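You operate a simulated robot arm through the tools that you are given. There is no shell and no other tool.

The job below is to be done with a simulated robot arm. You get a single attempt, and the scene is never put back.

JOB
Trim the moisture meter to 10 % on the grey block.
Fine: Meter on, block in the well, arm over it, press test. Swing the arm clear and put the block back. Set down upright: grey block.

The check looks at the end state, three seconds after you hand in, the way a careful person would. Anything else that was tipped, shoved, dropped, spilled or broken makes it a failure.

ROBOT AND FRAMES
A 7-joint arm with a two-finger parallel gripper, fixed in place. Base frame: the origin is at the foot of the arm, x ahead of it, y to its left, z up; the work surface is at about z = 750. Units: mm, rad, N and s.
With the tool pointing down near the work surface it reaches from about 300 to 680 mm from the base axis. Its first joint turns from -1.152 to 1.152 rad. Payload 1.57 kg.
The tool frame sits at the grasp point between the pads (the TCP): z along the fingers, y along the line on which they close. The tips reach 30 mm beyond it. The gripper opens to 110 mm. The fingers are 24 mm wide and 12 mm thick; the gripper's body (48 by 112 mm) begins 78 mm behind the TCP.
Orientation is told as [roll, pitch, yaw] about the base's x, y, z axes, in that order, counted from this pose: with the fingers straight down and closing along the base's y, the tool's x points along the base's -x, its y along +y and its z along -z.

CONTROLS
- The arm moves only by the tool apply_moves. Its argument "plan" is a list of rows, each an object (a shift or turn left out is 0, a gripper value left out holds the last) with "fingers": the opening, from 0 (shut) to 1 (fully open); "dp": the shift along the tool's x, y, z in mm, a list of three; "angular": the turn, a rotation vector about the tool's x, y, z in rad, a list of three. In form: [{"fingers": fingers, "dp": [tx, ty, tz], "angular": [ax, ay, az]}, ...]. A call has 1 to 20 rows; each row shifts and turns the commanded pose from where the row before left it, along the tool's axes as they then stand. Rows are played at 5 a second. More than 50 mm and 0.15 rad between two rows, or a gripper value outside its range, and nothing of the call is played. A pose out of reach is approached as far as the arm can. The call stops where the force on the tool passes 90 N (or 10 N more than at its start, if that is more) or the arm is blocked; 0.2 s more then pass. Each finger travels about 108 mm/s and halts on what it meets, pressing with about 38 N; the grip force reading is that of the motor and also rises with nothing between the fingers. The clock runs only during rows and for 0.2 s after the last one: add rows that do not move to give the fingers time. The reply holds the time, the measured pose of the TCP, the force on the tool along the base axes, the opening and the grip force, in the units named above and with some noise, with the torque about the TCP (base axes, N m) and any sound that the robot's microphone picked up.
- Cameras (640 x 400 px; columns grow to the right, rows downward): "scene" is fixed at [168.7, -368.6, 1407]; the picture's right is [0.80, -0.60, 0.00], its down [-0.31, -0.41, -0.86] and it looks along [0.51, 0.69, -0.51] (base axes); focal length 324 px, centre (320, 200). "wrist" rides on the gripper at [70, 16, -141] in the tool frame; the picture's right is [-0.23, 0.97, 0.00], its down [-0.86, -0.20, -0.48] and it looks along [-0.47, -0.11, 0.88] (tool axes); focal length 222 px, centre (320, 200). There is no depth. A picture from a camera that has moved, and an enlarged one, comes with that camera's place and axes in the base frame and with its lens. The place of the scene camera against the robot may be out by one fixed shift of up to 25 mm in any direction.
- camera(camera): a new picture of that camera. The clock stands still meanwhile.
- close_up(camera, box): a new picture of the part [left, top, right, bottom] of that camera's present view, enlarged. The clock stands still meanwhile.
- finish_job(): hands the job in; it is judged then, once.

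Nothing tells you positions but the pictures and the camera data. Unless the task says otherwise, let go and move clear before handing in.

The tools are called after ">>>" as a command line: name --argument value ..., lists and objects as JSON in quotes. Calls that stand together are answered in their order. apply_moves: Moves the arm, as the interface text tells. Its arguments: {"type":"object","properties":{"plan":{"type":"array"}},"required":["plan"]} The other tools are called the same way: camera (camera) takes a picture; close_up (camera, box) takes an enlarged picture of a part of a camera's view; finish_job () hands the job in.

At the start:

```text
time: 0.0
tool_pos: [361.5, 16.9, 1200.6]
orientation: [0.0, 0.0, -0.002]
force: [-0.8, -0.2, -0.4]
torque: [0.0, 0.0, 0.0]
width: 109.8
finger_force: 0.0
```

scene: 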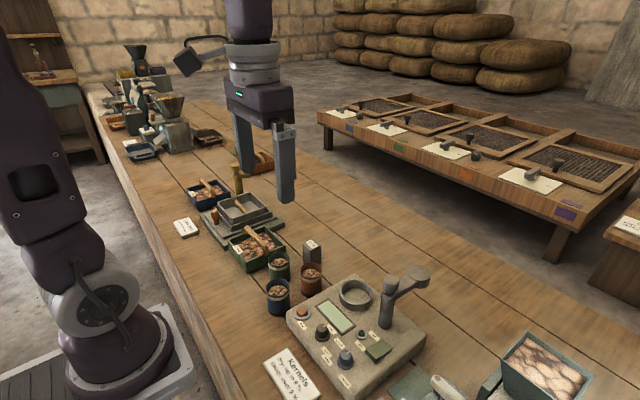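
wrist: 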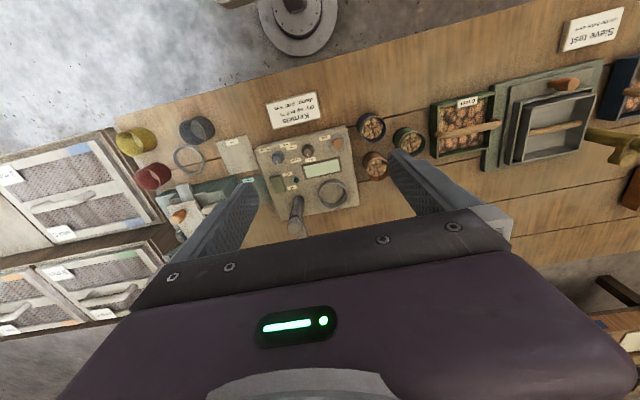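

I see a bench with the moisture meter (screen, knobs, well, swinging arm) and a small grey block near the sample cups. I'll take enlarged views before moving.

>>> close_up --camera "scene" --box '[260, 230, 440, 400]'

>>> close_up --camera "wrist" --box '[230, 80, 430, 240]'

>>> close_up --camera "scene" --box '[280, 290, 420, 400]'

>>> close_up --camera "scene" --box '[160, 160, 350, 320]'

```text
2.35 times, centred on (350, 315) of scene
camera zoom: at [168.7, -368.6, 1407.0], right [0.8, -0.6, 0.0], down [-0.31, -0.41, -0.86], along [0.51, 0.69, -0.51], focal length 764 px, centre (249, -71)
```

zoom: 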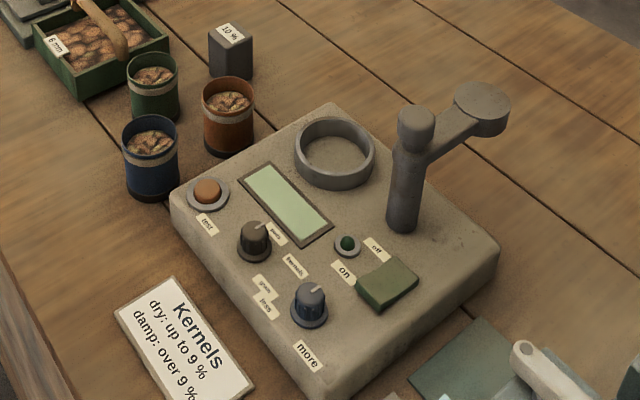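

```text
2.50 times, centred on (330, 160) of wrist
camera zoom: at [291.1, 33.9, 1340.9], right [0.23, 0.97, 0.0], down [0.85, -0.2, 0.48], along [0.47, -0.11, -0.88], focal length 555 px, centre (295, 300)
```

zoom: 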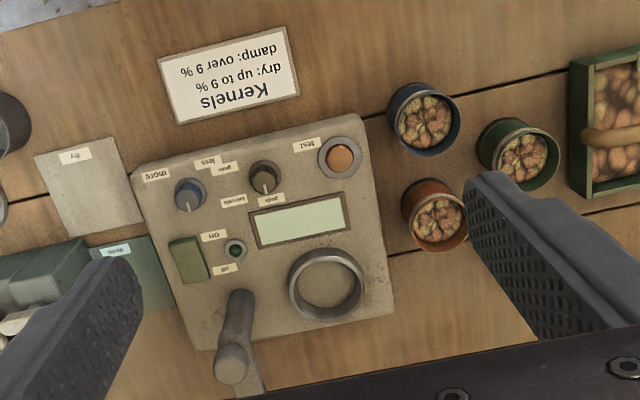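

```text
3.64 times, centred on (350, 345) of scene
camera zoom: at [168.7, -368.6, 1407.0], right [0.8, -0.6, 0.0], down [-0.31, -0.41, -0.86], along [0.51, 0.69, -0.51], focal length 1180 px, centre (211, -327)
```

zoom: 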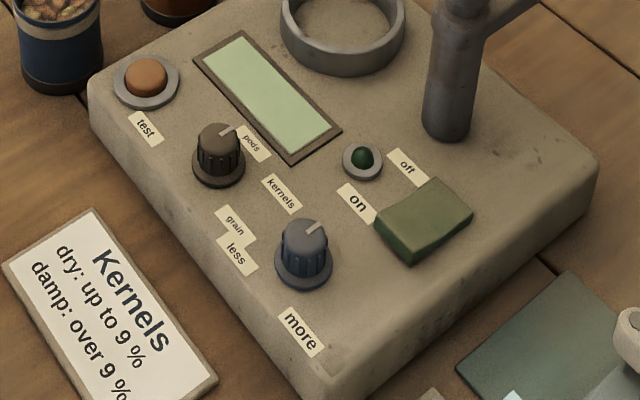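

```text
2.50 times, centred on (255, 240) of scene
camera zoom: at [168.7, -368.6, 1407.0], right [0.8, -0.6, 0.0], down [-0.31, -0.41, -0.86], along [0.51, 0.69, -0.51], focal length 811 px, centre (482, 100)
```

zoom: 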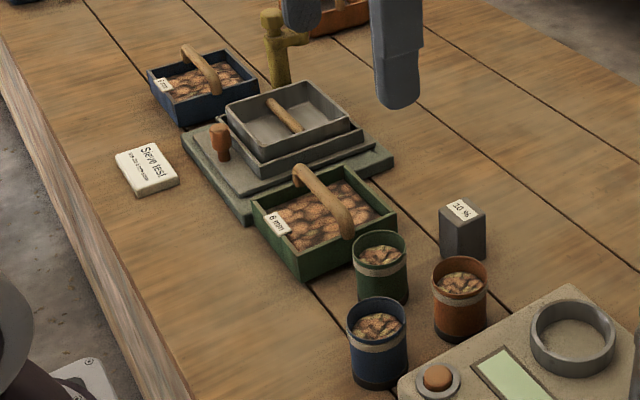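

The meter sits around x 430–620, y −150 to 60, and the "10 %" grey block stands near (585, 220). I'll lower the arm a bit for a better wrist view.

>>> apply_moves --plan '[{"dp": [0, -5, 50]}, {"dp": [0, -10, 50]}, {"dp": [0, -15, 50]}, {"dp": [0, -20, 40]}, {"dp": [0, 0, 0]}]'

>>> camera --camera "wrist"

>>> close_up --camera "wrist" --box '[220, 60, 420, 185]'

```text
refused: row 1 steps farther than a row can; nothing moved
```

```text
taken
camera wrist: at [291.1, 33.9, 1340.9], right [0.23, 0.97, 0.0], down [0.85, -0.2, 0.48], along [0.47, -0.11, -0.88], focal length 222 px, centre (320, 200)
```

wrist: 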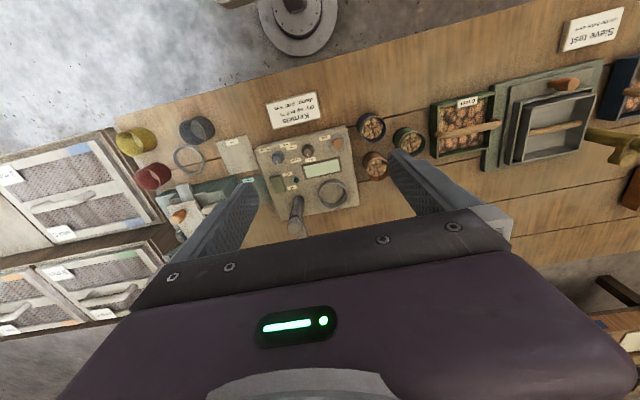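

```text
3.20 times, centred on (320, 122) of wrist
camera zoom: at [291.1, 33.9, 1340.9], right [0.23, 0.97, 0.0], down [0.85, -0.2, 0.48], along [0.47, -0.11, -0.88], focal length 711 px, centre (320, 448)
```

zoom: 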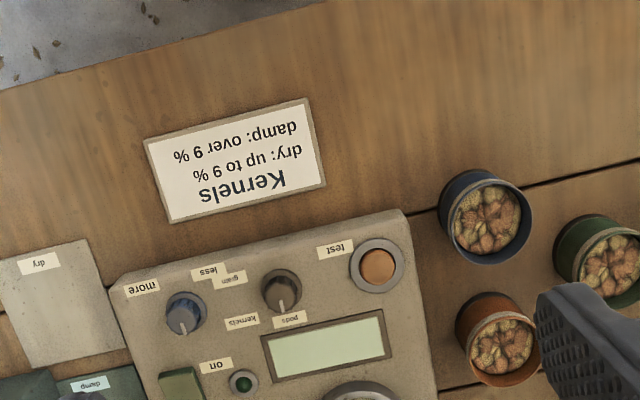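

That row was just over the step limit, so I'll use smaller steps to come down over the meter.

>>> apply_moves --plan '[{"dp": [0, -9, 45]}, {"dp": [0, -9, 45]}, {"dp": [0, -9, 45]}, {"dp": [0, -9, 45]}, {"dp": [0, 0, 0]}]'

>>> camera --camera "wrist"

>>> camera --camera "scene"

```text
time: 1.2
tool_pos: [361.3, -19.2, 1020.6]
orientation: [0.001, 0.0, 0.0]
force: [-0.6, -1.1, -0.2]
torque: [0.03, 0.03, -0.01]
width: 110.0
finger_force: 0.0
```

```text
taken
camera wrist: at [291.3, -3.0, 1160.7], right [0.23, 0.97, 0.0], down [0.85, -0.2, 0.48], along [0.47, -0.11, -0.88], focal length 222 px, centre (320, 200)
```

wrist: 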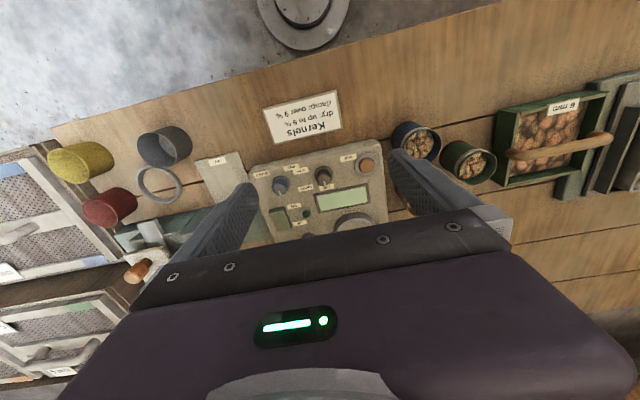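

```text
taken
```

scene: 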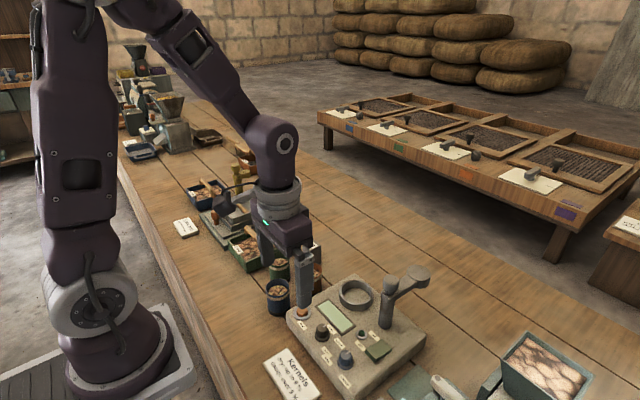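

The gripper body hides the far side of the meter, so I'll go further forward at this height for a look at the well, arm and block.

>>> apply_moves --plan '[{"dp": [-45, 0, 0]}, {"dp": [-45, 0, 0]}, {"dp": [-45, 0, 0]}, {"dp": [-45, 0, 0]}, {"dp": [0, 0, 0]}]'

>>> camera --camera "wrist"

>>> close_up --camera "wrist" --box '[200, 40, 440, 190]'

>>> camera --camera "scene"

```text
time: 2.4
tool_pos: [543.1, -18.3, 1021.1]
orientation: [0.0, 0.001, -0.002]
force: [0.0, 0.1, -0.4]
torque: [0.01, -0.04, 0.01]
width: 110.1
finger_force: 0.0
```

```text
taken
camera wrist: at [472.7, -2.0, 1161.1], right [0.23, 0.97, 0.0], down [0.85, -0.2, 0.48], along [0.47, -0.11, -0.88], focal length 222 px, centre (320, 200)
```

wrist: 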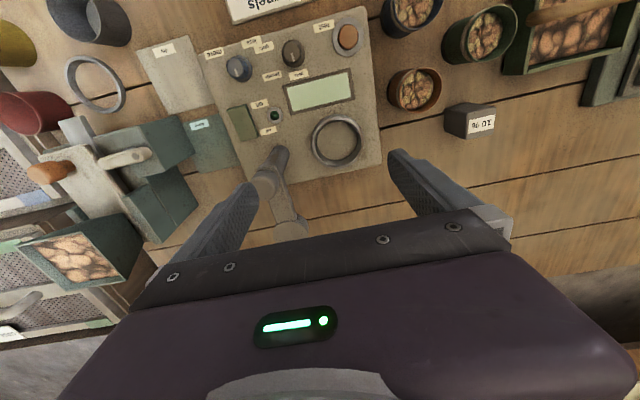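

```text
2.67 times, centred on (320, 115) of wrist
camera zoom: at [472.7, -2.0, 1161.1], right [0.23, 0.97, 0.0], down [0.85, -0.2, 0.48], along [0.47, -0.11, -0.88], focal length 592 px, centre (320, 427)
```

zoom: 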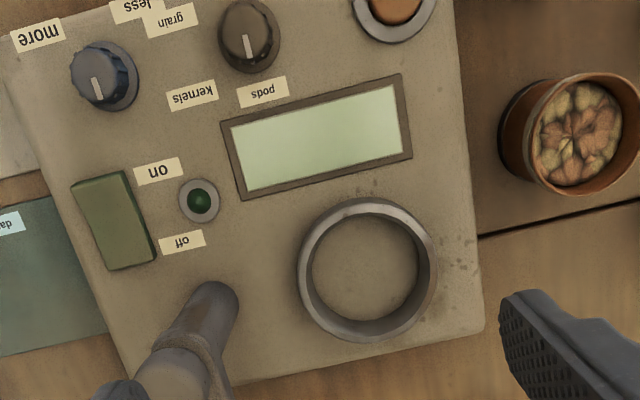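

```text
taken
```

scene: 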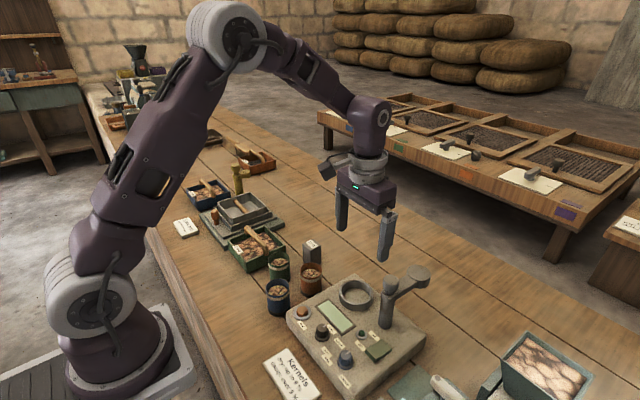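

The switch is near (503, −132), trim knob (436, −109), test button (439, 45), well (560, 6), post (567, −97) with its arm pointing away along +x, and the block about (585, 220). I'll close the fingers and go above the "on" end of the rocker.

>>> apply_moves --plan '[{"fingers": 0, "dp": [14, -28, 0]}, {"dp": [14, -28, 0]}, {"dp": [14, -29, 0]}, {"dp": [14, -29, 0]}, {"dp": [0, 0, 35]}, {"dp": [0, 0, 35]}, {"dp": [0, 0, 35]}, {"dp": [0, 0, 35]}, {"dp": [0, 0, 0]}]'

>>> camera --camera "wrist"

>>> close_up --camera "scene" --box '[280, 230, 440, 400]'

```text
time: 4.4
tool_pos: [484.8, -130.9, 879.2]
orientation: [0.0, 0.001, -0.002]
force: [0.0, 0.0, 0.8]
torque: [-0.01, -0.01, 0.01]
width: 0.0
finger_force: 21.5
```

```text
taken
camera wrist: at [414.4, -115.4, 1020.8], right [0.23, 0.97, 0.0], down [0.85, -0.2, 0.48], along [0.47, -0.11, -0.88], focal length 222 px, centre (320, 200)
```

wrist: 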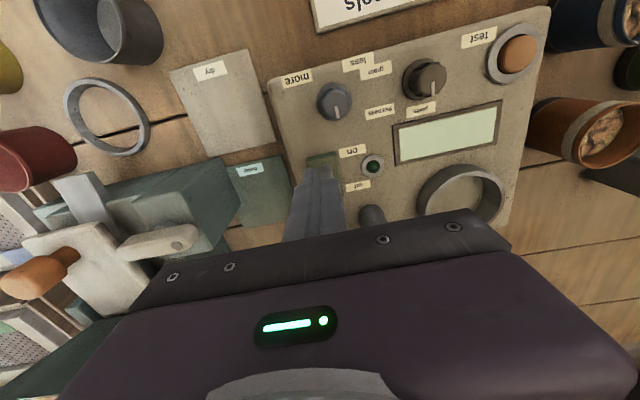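

```text
2.35 times, centred on (360, 315) of scene
camera zoom: at [168.7, -368.6, 1406.9], right [0.8, -0.6, 0.0], down [-0.31, -0.41, -0.86], along [0.51, 0.69, -0.51], focal length 764 px, centre (226, -71)
```

zoom: 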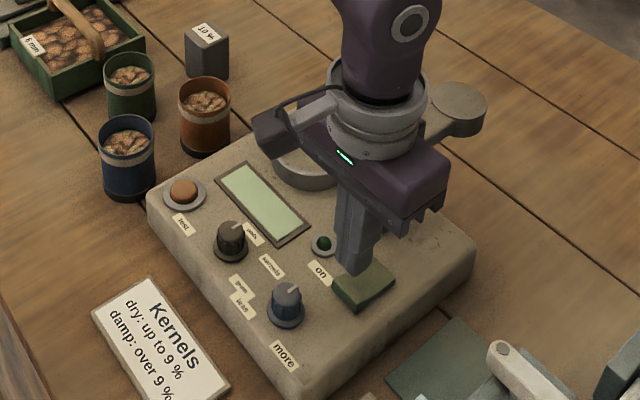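

The closed fingertips are above the "on" half of the rocker. I'll go down gently.

>>> apply_moves --plan '[{"dp": [0, 0, 20]}, {"dp": [0, 0, 15]}, {"dp": [0, 0, 4]}, {"dp": [0, 0, 3]}, {"dp": [0, 0, 0]}]'

>>> camera --camera "wrist"

>>> close_up --camera "scene" --box '[280, 250, 440, 370]'

```text
time: 5.6
tool_pos: [484.8, -131.2, 840.3]
orientation: [0.0, -0.006, -0.002]
force: [-15.4, 7.7, 80.1]
torque: [0.23, -0.5, -0.07]
width: 0.0
finger_force: 21.3
```

```text
taken
camera wrist: at [414.2, -115.4, 981.0], right [0.23, 0.97, 0.0], down [0.85, -0.2, 0.48], along [0.47, -0.11, -0.88], focal length 222 px, centre (320, 200)
```

wrist: 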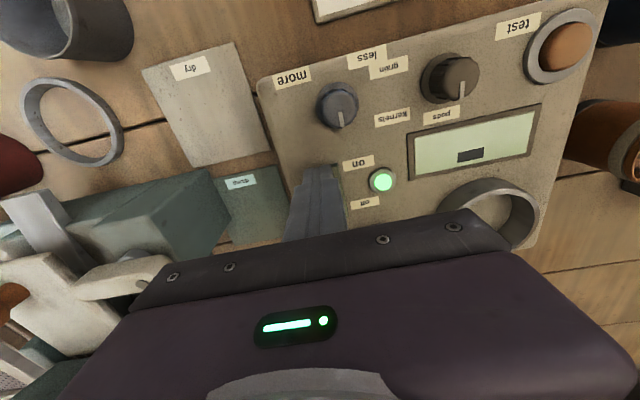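

```text
3.33 times, centred on (360, 310) of scene
camera zoom: at [167.1, -368.1, 1407.3], right [0.8, -0.6, 0.0], down [-0.31, -0.41, -0.86], along [0.51, 0.69, -0.51], focal length 1082 px, centre (187, -167)
```

zoom: 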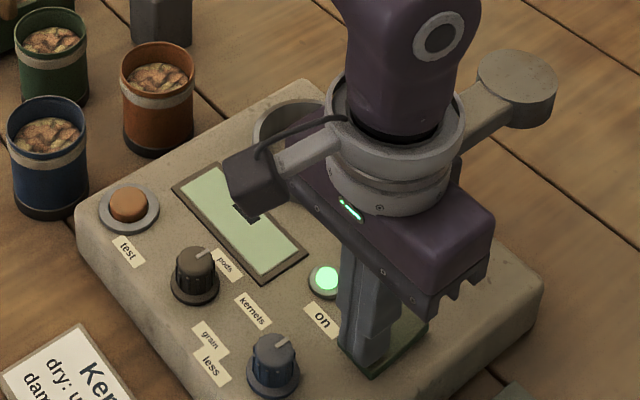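

The LED is lit and the display shows a dash, so the meter is on. Next I'll rise and move over to look at the block from nearby.

>>> apply_moves --plan '[{"dp": [0, 0, -30]}, {"dp": [0, 0, -45]}, {"dp": [0, 0, -45]}, {"dp": [-10, 45, 0]}, {"dp": [-10, 45, 0]}, {"dp": [-10, 45, 0]}, {"dp": [-10, 45, 0]}, {"fingers": 1, "dp": [-10, 45, 0]}, {"dp": [-10, 45, 0]}, {"dp": [-10, 45, 0]}, {"dp": [0, 0, 15]}, {"dp": [0, 0, 0]}]'

>>> camera --camera "wrist"

>>> close_up --camera "wrist" --box '[260, 100, 420, 200]'

>>> close_up --camera "scene" --box '[280, 230, 440, 400]'

```text
time: 8.2
tool_pos: [556.5, 183.0, 942.8]
orientation: [0.0, -0.001, -0.001]
force: [-0.1, 0.2, 0.3]
torque: [0.02, 0.02, 0.02]
width: 110.1
finger_force: 0.0
```

```text
taken
camera wrist: at [485.4, 198.7, 1083.8], right [0.23, 0.97, 0.0], down [0.85, -0.2, 0.48], along [0.47, -0.11, -0.88], focal length 222 px, centre (320, 200)
```

wrist: 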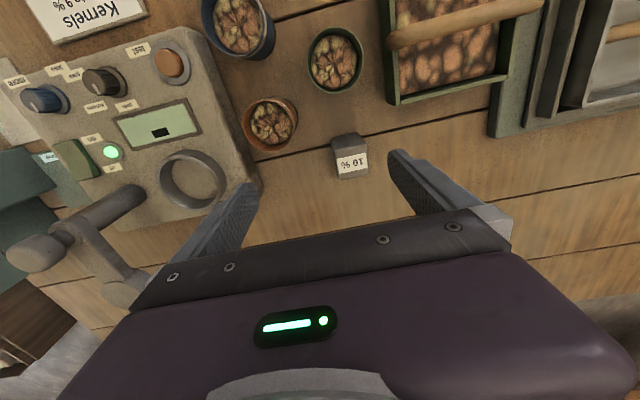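

```text
4.00 times, centred on (340, 150) of wrist
camera zoom: at [485.4, 198.7, 1083.8], right [0.23, 0.97, 0.0], down [0.85, -0.2, 0.48], along [0.47, -0.11, -0.88], focal length 888 px, centre (240, 400)
```

zoom: 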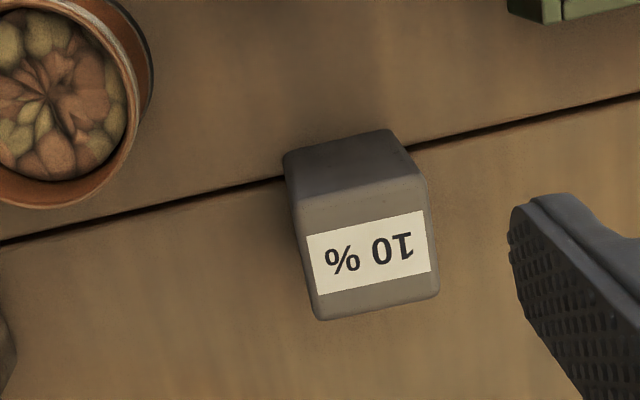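

```text
2.35 times, centred on (360, 315) of scene
camera zoom: at [168.8, -368.5, 1407.0], right [0.8, -0.6, 0.0], down [-0.31, -0.41, -0.86], along [0.51, 0.69, -0.51], focal length 764 px, centre (226, -71)
```

zoom: 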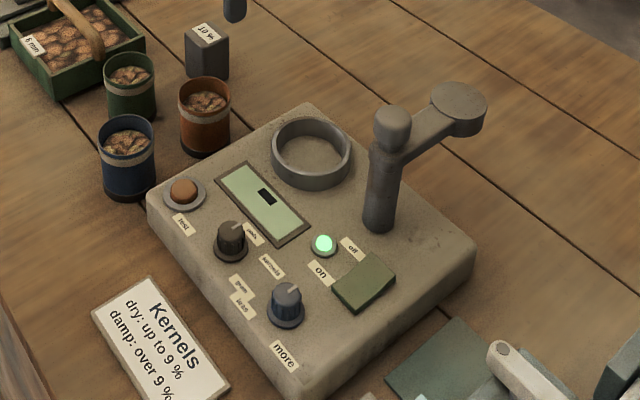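

The block is about 40 mm square and 64 mm tall, centred near (585, 217), square to the base axes. I'll go directly above it and check before gripping.

>>> apply_moves --plan '[{"fingers": 0.8, "dp": [-14.5, 17, 0]}, {"dp": [-14, 17, 0]}, {"dp": [0, 0, 40]}, {"dp": [0, 0, 40]}, {"dp": [0, 0, 0]}]'

>>> camera --camera "wrist"

>>> close_up --camera "scene" --box '[240, 180, 400, 300]'

```text
time: 9.4
tool_pos: [584.5, 215.7, 862.4]
orientation: [0.001, -0.001, -0.003]
force: [0.6, 0.3, 1.2]
torque: [-0.02, 0.01, 0.03]
width: 87.9
finger_force: 0.1
```

```text
taken
camera wrist: at [513.2, 232.3, 1003.2], right [0.23, 0.97, 0.0], down [0.85, -0.2, 0.48], along [0.47, -0.11, -0.88], focal length 222 px, centre (320, 200)
```

wrist: 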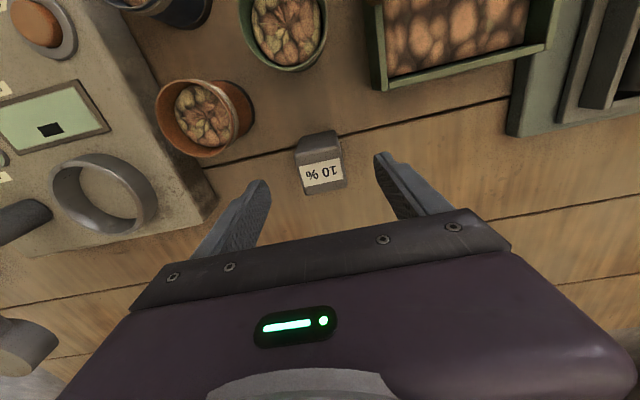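

```text
3.33 times, centred on (320, 240) of scene
camera zoom: at [168.7, -368.6, 1407.0], right [0.8, -0.6, 0.0], down [-0.31, -0.41, -0.86], along [0.51, 0.69, -0.51], focal length 1082 px, centre (320, 67)
```

zoom: 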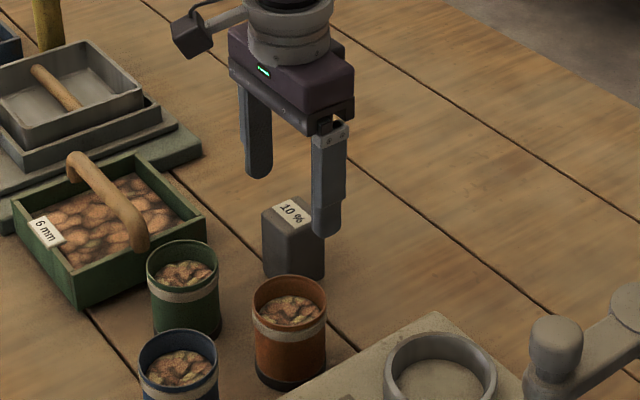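

Alignment is good to within a couple of millimetres. Now down and grip the upper part of the block.

>>> apply_moves --plan '[{"dp": [-1, 1.5, 25]}, {"dp": [0, 0, 27]}, {"dp": [0, 0, 0]}, {"fingers": 0}, {"fingers": 0}, {"fingers": 0}, {"fingers": 0}]'

>>> camera --camera "wrist"

>>> close_up --camera "scene" --box '[240, 180, 400, 300]'

```text
time: 11.0
tool_pos: [584.9, 218.0, 811.9]
orientation: [0.0, 0.0, -0.001]
force: [0.3, 0.4, -0.1]
torque: [0.03, 0.02, 0.01]
width: 41.6
finger_force: 38.0
```

```text
taken
camera wrist: at [514.7, 233.9, 952.3], right [0.23, 0.97, 0.0], down [0.85, -0.2, 0.48], along [0.47, -0.11, -0.88], focal length 222 px, centre (320, 200)
```

wrist: 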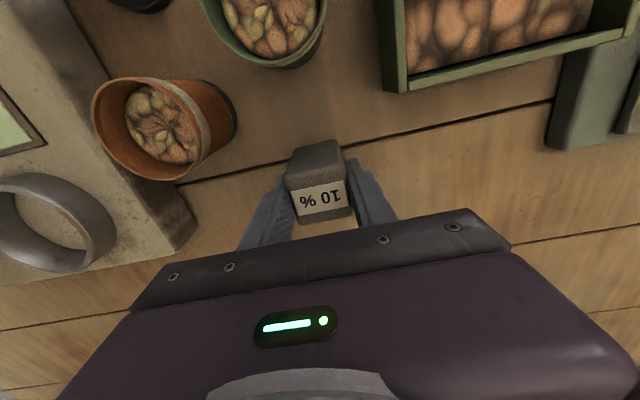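

```text
3.33 times, centred on (320, 240) of scene
camera zoom: at [168.8, -368.6, 1406.9], right [0.8, -0.6, 0.0], down [-0.31, -0.41, -0.86], along [0.51, 0.69, -0.51], focal length 1082 px, centre (320, 67)
```

zoom: 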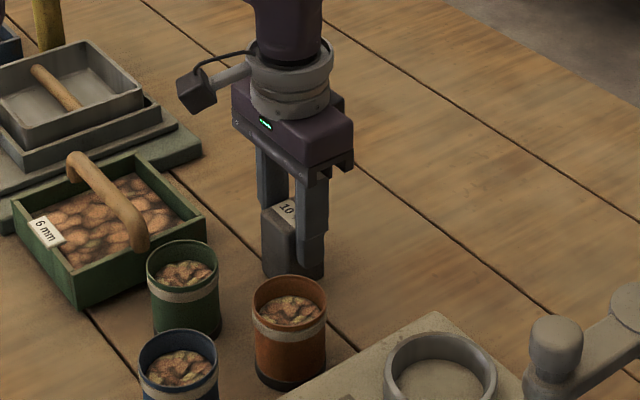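

The block is gripped (41.6 mm). I'll lift it and move toward the well, stopping short for a careful look.

>>> apply_moves --plan '[{"dp": [0, 0, -30]}, {"dp": [0, 0, -45]}, {"dp": [0, 0, -45]}, {"dp": [5, -40, 0]}, {"dp": [5, -40, 0]}, {"dp": [5, -40, 0]}, {"dp": [0, 0, 0]}]'

>>> camera --camera "wrist"

>>> close_up --camera "wrist" --box '[80, 100, 280, 260]'

>>> close_up --camera "scene" --box '[280, 200, 440, 320]'

```text
time: 12.6
tool_pos: [570.7, 97.8, 930.9]
orientation: [-0.001, -0.001, -0.001]
force: [-0.2, -0.4, 0.3]
torque: [0.03, -0.01, -0.01]
width: 0.0
finger_force: 20.9
```

```text
taken
camera wrist: at [499.2, 113.5, 1072.2], right [0.23, 0.97, 0.0], down [0.85, -0.2, 0.48], along [0.47, -0.11, -0.88], focal length 222 px, centre (320, 200)
```

wrist: 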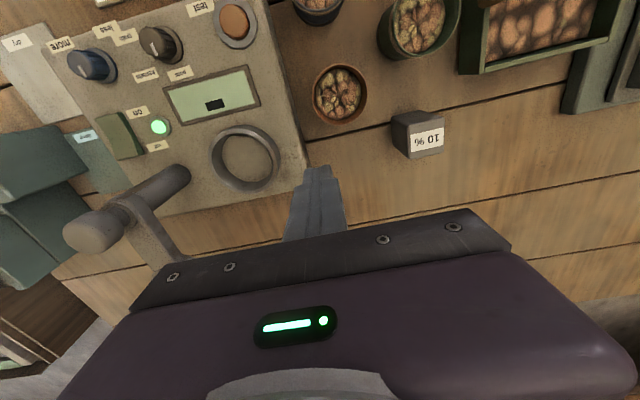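

```text
2.50 times, centred on (180, 180) of wrist
camera zoom: at [499.2, 113.5, 1072.2], right [0.23, 0.97, 0.0], down [0.85, -0.2, 0.48], along [0.47, -0.11, -0.88], focal length 555 px, centre (670, 250)
```

zoom: 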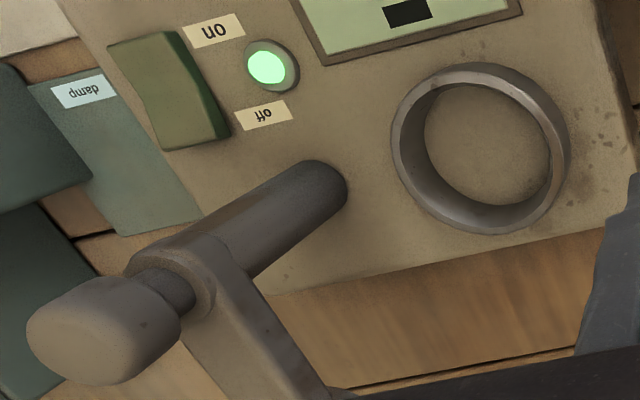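

```text
3.33 times, centred on (360, 260) of scene
camera zoom: at [168.7, -368.6, 1407.0], right [0.8, -0.6, 0.0], down [-0.31, -0.41, -0.86], along [0.51, 0.69, -0.51], focal length 1082 px, centre (187, 0)
```

zoom: 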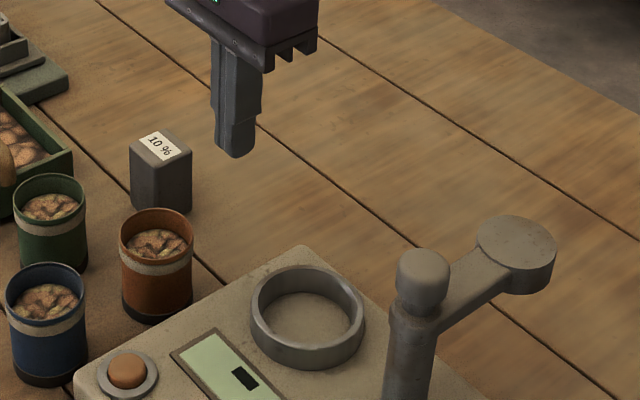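

The block slipped out early in the lift; it's still standing upright in about its original place and nothing else was touched. My grip was too near its top, so I'll return, re-check its position and grip lower.

>>> close_up --camera "wrist" --box '[360, 80, 480, 180]'

>>> apply_moves --plan '[{"fingers": 0.8, "dp": [-5, 40, 0]}, {"dp": [-5, 40, 0]}, {"dp": [-4, 39, 0]}, {"dp": [0, 0, 35]}, {"dp": [0, 0, 35]}, {"dp": [0, 0, 0]}]'

>>> close_up --camera "wrist" --box '[240, 100, 400, 220]'

>>> close_up --camera "scene" --box '[280, 210, 360, 270]'

```text
4.00 times, centred on (420, 130) of wrist
camera zoom: at [499.2, 113.5, 1072.2], right [0.23, 0.97, 0.0], down [0.85, -0.2, 0.48], along [0.47, -0.11, -0.88], focal length 888 px, centre (-80, 480)
```

zoom: 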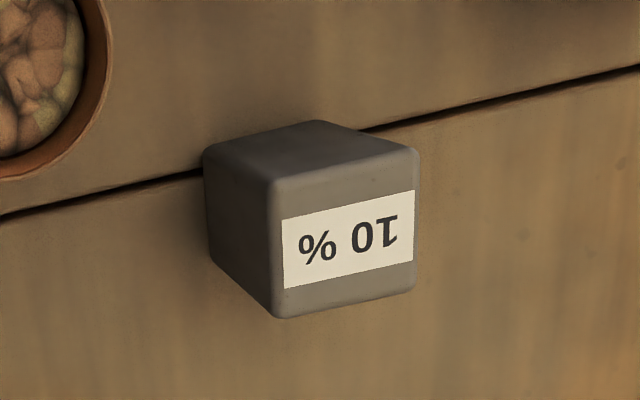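

```text
time: 14.0
tool_pos: [585.5, 216.5, 862.2]
orientation: [-0.002, 0.001, -0.001]
force: [-0.2, -0.2, 0.4]
torque: [-0.04, 0.01, -0.01]
width: 88.0
finger_force: 0.1
```

```text
3.33 times, centred on (320, 160) of wrist
camera zoom: at [514.9, 233.3, 1002.1], right [0.23, 0.97, 0.0], down [0.85, -0.2, 0.48], along [0.47, -0.11, -0.88], focal length 740 px, centre (320, 333)
```

zoom: 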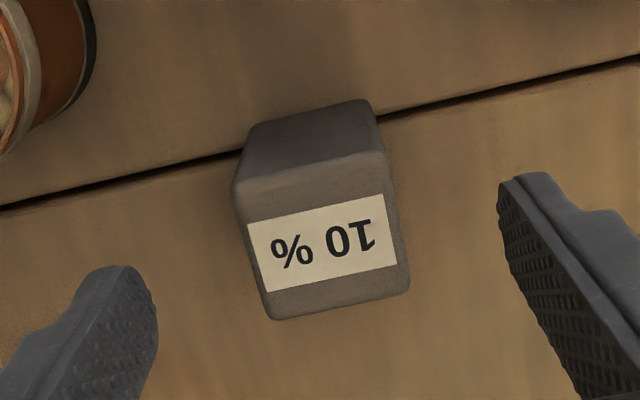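

```text
6.67 times, centred on (320, 240) of scene
camera zoom: at [168.7, -368.6, 1407.0], right [0.8, -0.6, 0.0], down [-0.31, -0.41, -0.86], along [0.51, 0.69, -0.51], focal length 2163 px, centre (320, -67)
```

zoom: 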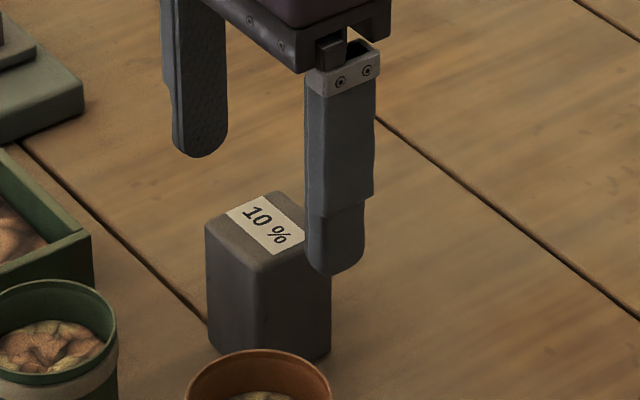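

The block hasn't moved. I'll grip with the grasp point about 50 mm above its base and lift very slowly, checking for slip.

>>> apply_moves --plan '[{"dp": [-1, 0.5, 35]}, {"dp": [0, 0, 28]}, {"dp": [0, 0, 0]}, {"fingers": 0}, {"fingers": 0}, {"fingers": 0}, {"fingers": 0}, {"fingers": 0, "dp": [0, 0, -1]}, {"dp": [0, 0, -2]}, {"dp": [0, 0, -3]}, {"dp": [0, 0, -4]}, {"dp": [0, 0, -3]}, {"dp": [0, 0, -2]}, {"dp": [0, 0, 0]}]'

>>> close_up --camera "wrist" --box '[240, 100, 400, 220]'

>>> close_up --camera "scene" --box '[280, 210, 360, 270]'

```text
time: 17.0
tool_pos: [585.9, 217.5, 813.5]
orientation: [0.0, 0.001, -0.001]
force: [0.5, 0.5, -1.6]
torque: [0.01, -0.02, -0.02]
width: 41.6
finger_force: 38.3
```

```text
3.33 times, centred on (320, 160) of wrist
camera zoom: at [515.3, 233.7, 954.3], right [0.23, 0.97, 0.0], down [0.85, -0.2, 0.48], along [0.47, -0.11, -0.88], focal length 740 px, centre (320, 333)
```

zoom: 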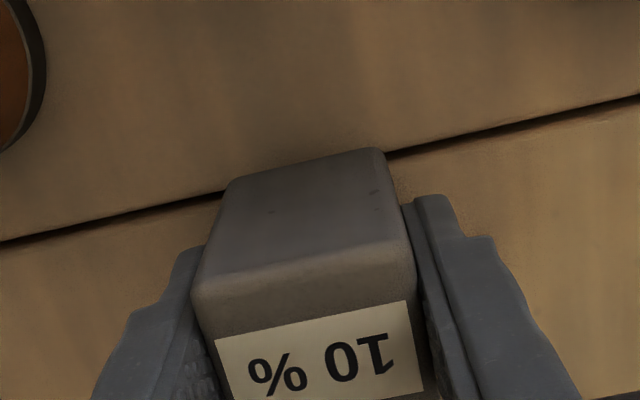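

```text
6.67 times, centred on (320, 240) of scene
camera zoom: at [168.8, -368.6, 1406.9], right [0.8, -0.6, 0.0], down [-0.31, -0.41, -0.86], along [0.51, 0.69, -0.51], focal length 2163 px, centre (320, -67)
```

zoom: 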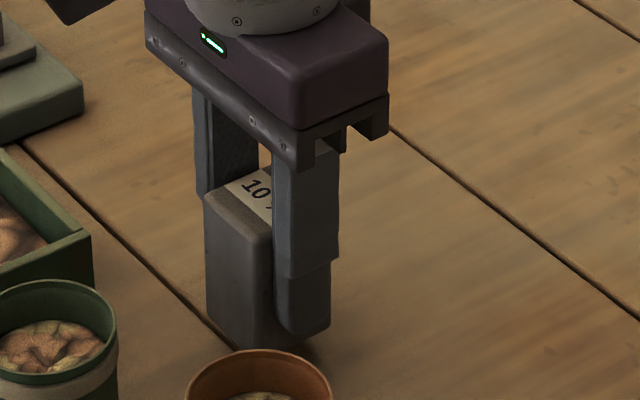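

It's holding well (block lifted about 14 mm, light weight). I'll raise it and carry it above the well at (560, 6), then inspect.

>>> apply_moves --plan '[{"dp": [0, 0, -10]}, {"dp": [0, 0, -20]}, {"dp": [0, 0, -20]}, {"dp": [0, 0, -20]}, {"dp": [0, 0, -20]}, {"dp": [0, 0, 0]}, {"dp": [1, -10, 0]}, {"dp": [3, -25, 0]}, {"dp": [4, -30, 0]}, {"dp": [4, -30, 0]}, {"dp": [4, -30, 0]}, {"dp": [4, -30, 0]}, {"dp": [3, -30, 0]}, {"dp": [2, -20, 0]}, {"dp": [1, -6, 0]}, {"dp": [0, 0, 0]}]'

>>> camera --camera "wrist"

>>> close_up --camera "wrist" --box '[240, 100, 400, 220]'

>>> close_up --camera "scene" --box '[290, 210, 450, 330]'

```text
time: 20.4
tool_pos: [559.1, 4.8, 903.3]
orientation: [0.0, 0.0, -0.003]
force: [0.2, 0.3, -1.8]
torque: [-0.02, 0.03, 0.0]
width: 41.2
finger_force: 37.8
```

```text
taken
camera wrist: at [489.0, 21.7, 1043.8], right [0.23, 0.97, 0.0], down [0.85, -0.2, 0.48], along [0.47, -0.11, -0.88], focal length 222 px, centre (320, 200)
```

wrist: 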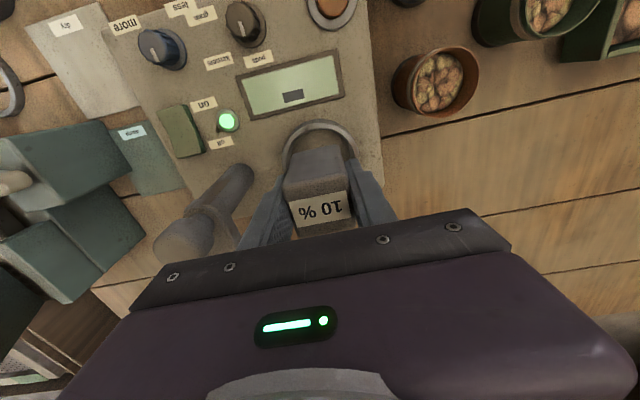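

```text
3.33 times, centred on (320, 160) of wrist
camera zoom: at [489.0, 21.7, 1043.8], right [0.23, 0.97, 0.0], down [0.85, -0.2, 0.48], along [0.47, -0.11, -0.88], focal length 740 px, centre (320, 333)
```

zoom: 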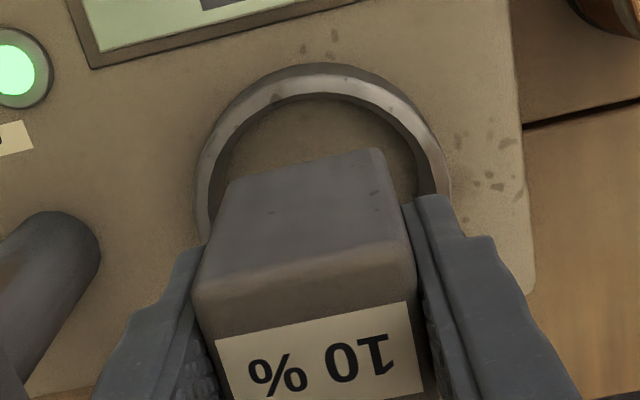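

```text
3.33 times, centred on (370, 270) of scene
camera zoom: at [168.8, -368.6, 1406.9], right [0.8, -0.6, 0.0], down [-0.31, -0.41, -0.86], along [0.51, 0.69, -0.51], focal length 1082 px, centre (153, -33)
```

zoom: 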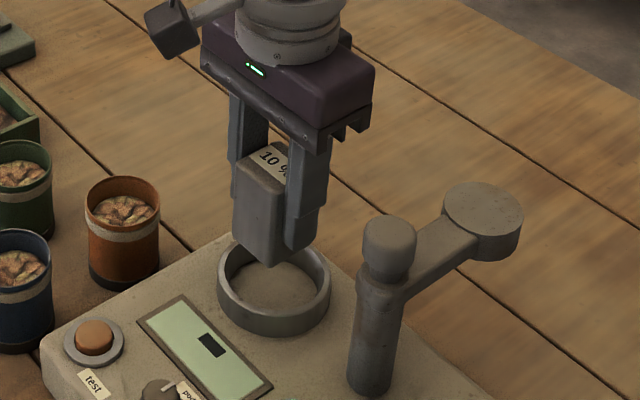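

The block is above the ring, and the ring centre works out to about (561, 6). I'll correct by about 1.5 mm and descend to just inside the ring.

>>> apply_moves --plan '[{"dp": [-1.3, 1.2, 10]}, {"dp": [0, 0, 20]}, {"dp": [0, 0, 10]}, {"dp": [0, 0, 4]}, {"dp": [0, 0, 0]}]'

>>> close_up --camera "wrist" --box '[240, 100, 400, 220]'

>>> close_up --camera "scene" --box '[310, 230, 430, 320]'

```text
time: 21.6
tool_pos: [561.1, 7.6, 859.1]
orientation: [-0.001, -0.001, -0.002]
force: [0.4, 0.2, -1.9]
torque: [-0.01, -0.01, -0.01]
width: 41.7
finger_force: 37.7
```

```text
3.33 times, centred on (320, 160) of wrist
camera zoom: at [490.2, 23.4, 999.9], right [0.23, 0.97, 0.0], down [0.85, -0.2, 0.48], along [0.47, -0.11, -0.88], focal length 740 px, centre (320, 333)
```

zoom: 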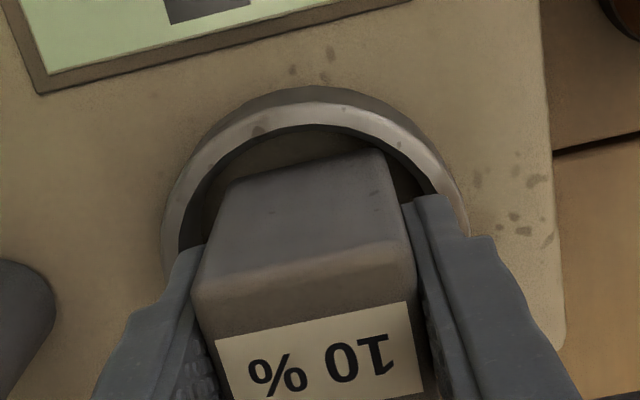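

```text
4.44 times, centred on (370, 275) of scene
camera zoom: at [168.8, -368.6, 1406.9], right [0.8, -0.6, 0.0], down [-0.31, -0.41, -0.86], along [0.51, 0.69, -0.51], focal length 1442 px, centre (98, -133)
```

zoom: 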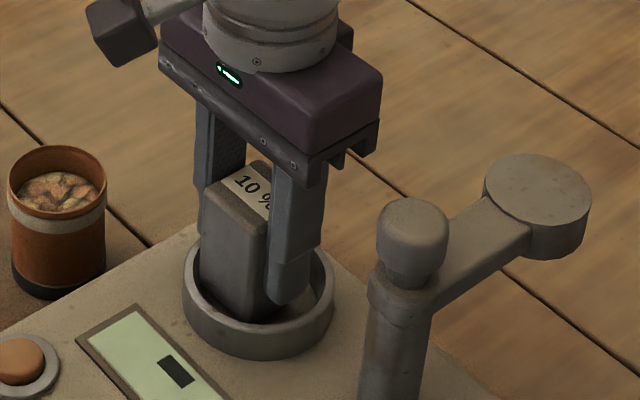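

The block is inside the ring. I'll lower it gently until contact.

>>> apply_moves --plan '[{"dp": [0, 0, 3]}, {"dp": [0, 0, 1]}, {"dp": [0, 0, 0]}]'

```text
time: 22.4
tool_pos: [560.7, 6.8, 855.0]
orientation: [0.0, 0.0, -0.002]
force: [0.3, -0.4, -1.9]
torque: [-0.01, 0.0, 0.01]
width: 41.4
finger_force: 37.8
```

No contact yet, so I'll keep going in small steps.

>>> apply_moves --plan '[{"dp": [0, 0, 2]}, {"dp": [0, 0, 1]}, {"dp": [0, 0, 0]}]'

```text
time: 23.2
tool_pos: [559.7, 7.0, 852.8]
orientation: [0.001, 0.001, -0.001]
force: [-0.1, -0.3, -1.2]
torque: [-0.02, 0.01, -0.01]
width: 41.6
finger_force: 38.4
```

>>> apply_moves --plan '[{"dp": [0, 0, 1.5]}, {"dp": [0, 0, 0]}]'

>>> close_up --camera "scene" --box '[310, 230, 430, 320]'

```text
time: 23.8
tool_pos: [560.1, 8.8, 851.5]
orientation: [0.0, -0.002, -0.001]
force: [-5.6, -0.8, 21.4]
torque: [0.68, 0.27, 0.2]
width: 41.8
finger_force: 37.9
```

```text
4.44 times, centred on (370, 275) of scene
camera zoom: at [168.2, -368.6, 1407.0], right [0.8, -0.6, 0.0], down [-0.31, -0.41, -0.86], along [0.51, 0.69, -0.51], focal length 1442 px, centre (98, -133)
```

zoom: 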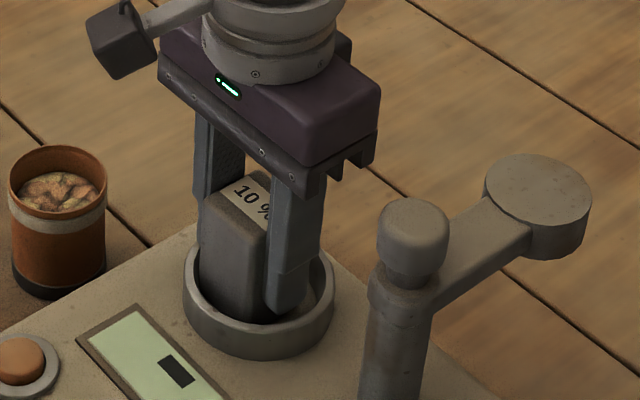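

Contact is felt, and the torque suggests a fingertip has met the ring's rim just as the block reaches the floor. I'll ease up 1 mm and open a little to let the block settle.

>>> apply_moves --plan '[{"dp": [0, -1, -1]}, {"dp": [0, 0, 0]}, {"fingers": 0.42}, {"fingers": 0.46}, {"fingers": 0.5}, {"dp": [0, 0, 0]}]'

>>> close_up --camera "scene" --box '[310, 230, 430, 320]'

>>> close_up --camera "wrist" --box '[240, 100, 400, 220]'

```text
time: 25.2
tool_pos: [560.4, 7.3, 853.3]
orientation: [0.0, 0.0, -0.002]
force: [0.2, 0.4, -0.2]
torque: [0.01, -0.02, -0.02]
width: 55.1
finger_force: 0.0
```

```text
4.44 times, centred on (370, 275) of scene
camera zoom: at [168.7, -368.6, 1407.0], right [0.8, -0.6, 0.0], down [-0.31, -0.41, -0.86], along [0.51, 0.69, -0.51], focal length 1442 px, centre (98, -133)
```

zoom: 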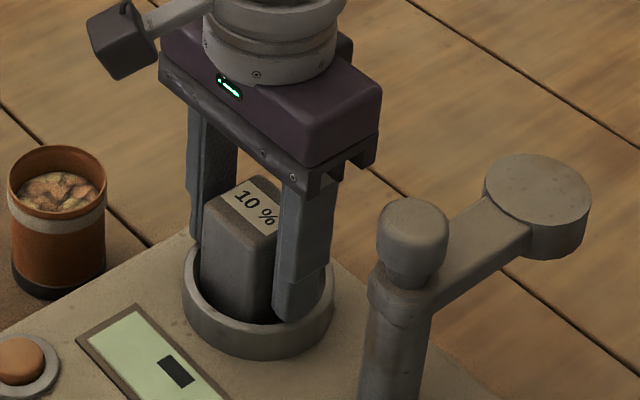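

```text
3.33 times, centred on (320, 160) of wrist
camera zoom: at [490.0, 22.8, 992.8], right [0.23, 0.97, 0.0], down [0.85, -0.2, 0.48], along [0.47, -0.11, -0.88], focal length 740 px, centre (320, 333)
```

zoom: 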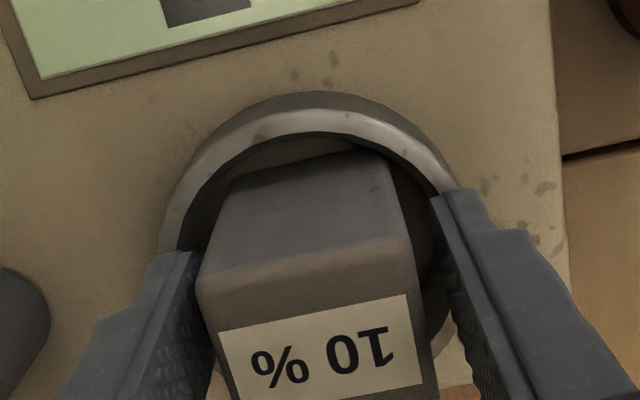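

The block is standing flat in the well. I'll rise straight up, close the fingers, and move to the trailing side of the swing arm for a look.

>>> apply_moves --plan '[{"fingers": 0.52, "dp": [0, 0, -10]}, {"dp": [0, 0, -30]}, {"dp": [0, 0, -45]}, {"dp": [0, 0, -45]}, {"fingers": 0, "dp": [-15, -35, 0]}, {"dp": [-15, -35, 0]}, {"dp": [-15, -30, 0]}, {"dp": [-15, -23, 0]}, {"dp": [0, 0, 0]}]'

>>> camera --camera "wrist"

>>> close_up --camera "scene" --box '[290, 220, 450, 340]'

```text
time: 27.2
tool_pos: [619.3, -116.6, 980.6]
orientation: [0.0, 0.0, -0.001]
force: [0.2, -0.4, 0.7]
torque: [0.03, 0.01, -0.02]
width: 0.4
finger_force: 20.9
```

```text
taken
camera wrist: at [549.6, -100.2, 1122.2], right [0.23, 0.97, 0.0], down [0.85, -0.2, 0.48], along [0.47, -0.11, -0.88], focal length 222 px, centre (320, 200)
```

wrist: 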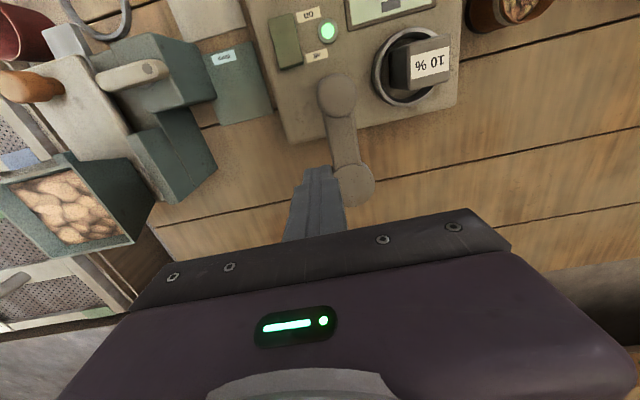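

```text
3.33 times, centred on (370, 280) of scene
camera zoom: at [168.7, -368.6, 1406.9], right [0.8, -0.6, 0.0], down [-0.31, -0.41, -0.86], along [0.51, 0.69, -0.51], focal length 1082 px, centre (153, -67)
```

zoom: 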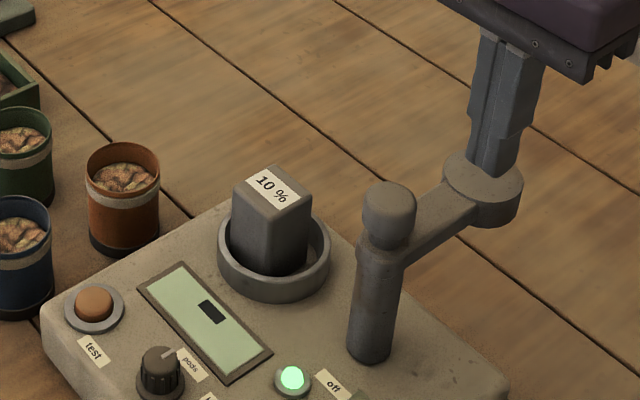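

The arm's pivot is near (564, −91), its bar points along +x with the disk at about (666, −86), at z ≈ 875. I'll lower the closed fingers on the −y side of the bar.

>>> apply_moves --plan '[{"dp": [0, -8, 0]}, {"dp": [0, 0, 30]}, {"dp": [0, 0, 30]}, {"dp": [0, 0, 20]}, {"dp": [0, 0, 13]}, {"dp": [0, 0, 0]}]'

>>> camera --camera "wrist"

>>> close_up --camera "scene" --box '[320, 220, 480, 340]'

```text
time: 28.6
tool_pos: [620.4, -123.6, 893.9]
orientation: [-0.002, -0.009, 0.0]
force: [-19.6, 6.9, 78.3]
torque: [1.07, 0.27, 0.29]
width: 0.0
finger_force: 21.4
```

```text
taken
camera wrist: at [549.3, -107.7, 1034.9], right [0.23, 0.97, 0.0], down [0.85, -0.2, 0.49], along [0.47, -0.11, -0.87], focal length 222 px, centre (320, 200)
```

wrist: 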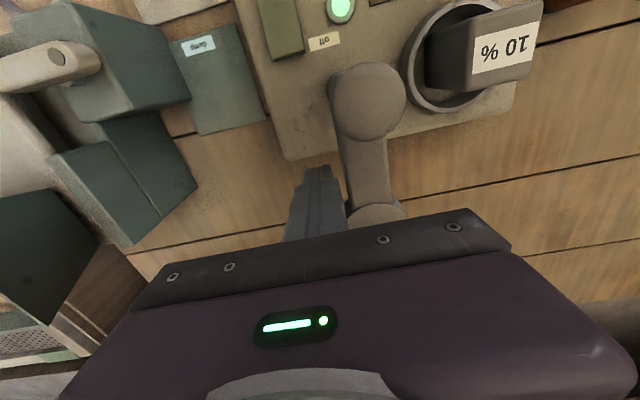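

```text
3.33 times, centred on (400, 280) of scene
camera zoom: at [166.7, -368.1, 1407.4], right [0.8, -0.6, 0.0], down [-0.31, -0.41, -0.86], along [0.51, 0.69, -0.51], focal length 1082 px, centre (53, -67)
```

zoom: 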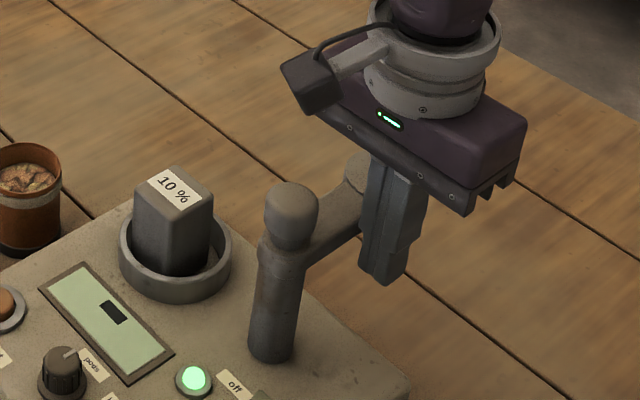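

Something is being touched with about 78 N at fingertip height ~864, which I didn't expect. I'll look closely before moving anywhere.

>>> close_up --camera "wrist" --box '[260, 130, 440, 250]'

>>> close_up --camera "scene" --box '[380, 240, 460, 300]'

```text
3.33 times, centred on (350, 190) of wrist
camera zoom: at [549.3, -107.7, 1034.9], right [0.23, 0.97, 0.0], down [0.85, -0.2, 0.49], along [0.47, -0.11, -0.87], focal length 740 px, centre (220, 233)
```

zoom: 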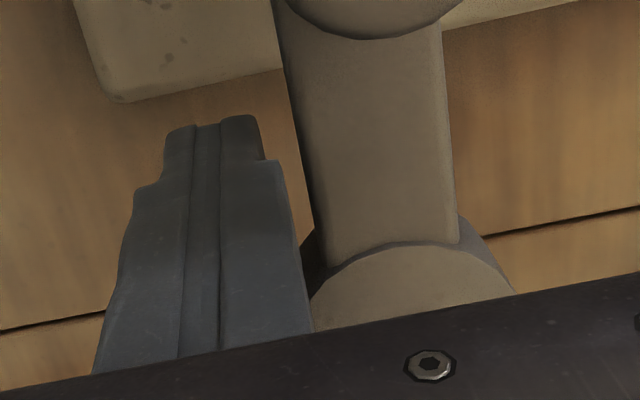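

```text
6.67 times, centred on (420, 270) of scene
camera zoom: at [166.7, -368.1, 1407.4], right [0.8, -0.6, 0.0], down [-0.31, -0.41, -0.86], along [0.51, 0.69, -0.51], focal length 2163 px, centre (-347, -267)
```

zoom: 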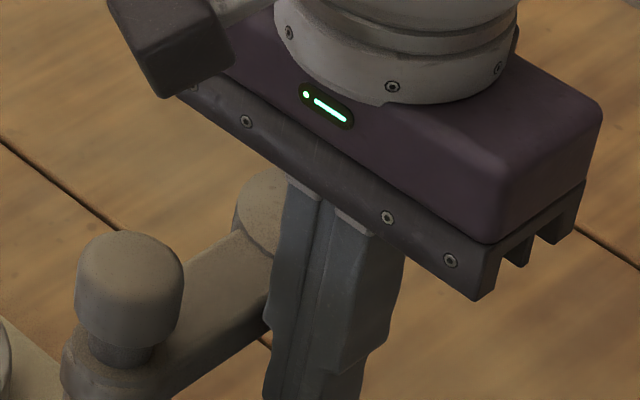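

The stepped (wider) upper part of the finger came down on the bar's edge — the bar is wider than I judged (about 33 mm). I'll back up, shift 10 mm further from the bar, and lower again.

>>> apply_moves --plan '[{"dp": [0, 0, -20]}, {"dp": [0, -12, 0]}, {"dp": [0, 0, 10]}, {"dp": [0, 0, 6]}, {"dp": [0, 0, 0]}]'

>>> camera --camera "wrist"

>>> camera --camera "scene"

```text
time: 29.8
tool_pos: [620.3, -136.4, 892.9]
orientation: [-0.001, 0.001, -0.001]
force: [-0.4, 0.1, -0.1]
torque: [0.02, 0.01, 0.01]
width: 0.0
finger_force: 20.8
```

```text
taken
camera wrist: at [550.2, -120.3, 1033.5], right [0.23, 0.97, 0.0], down [0.85, -0.2, 0.48], along [0.47, -0.11, -0.88], focal length 222 px, centre (320, 200)
```

wrist: 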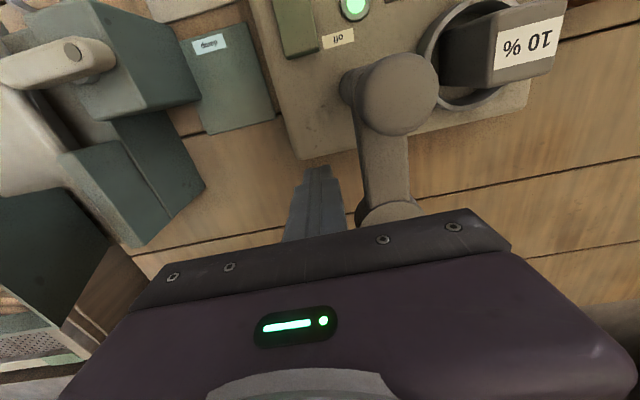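

```text
taken
```

scene: 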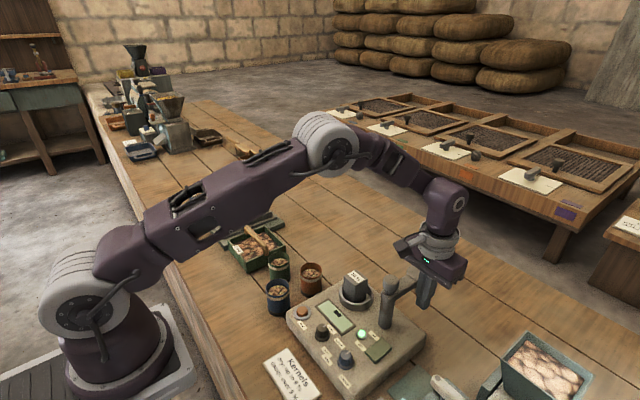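

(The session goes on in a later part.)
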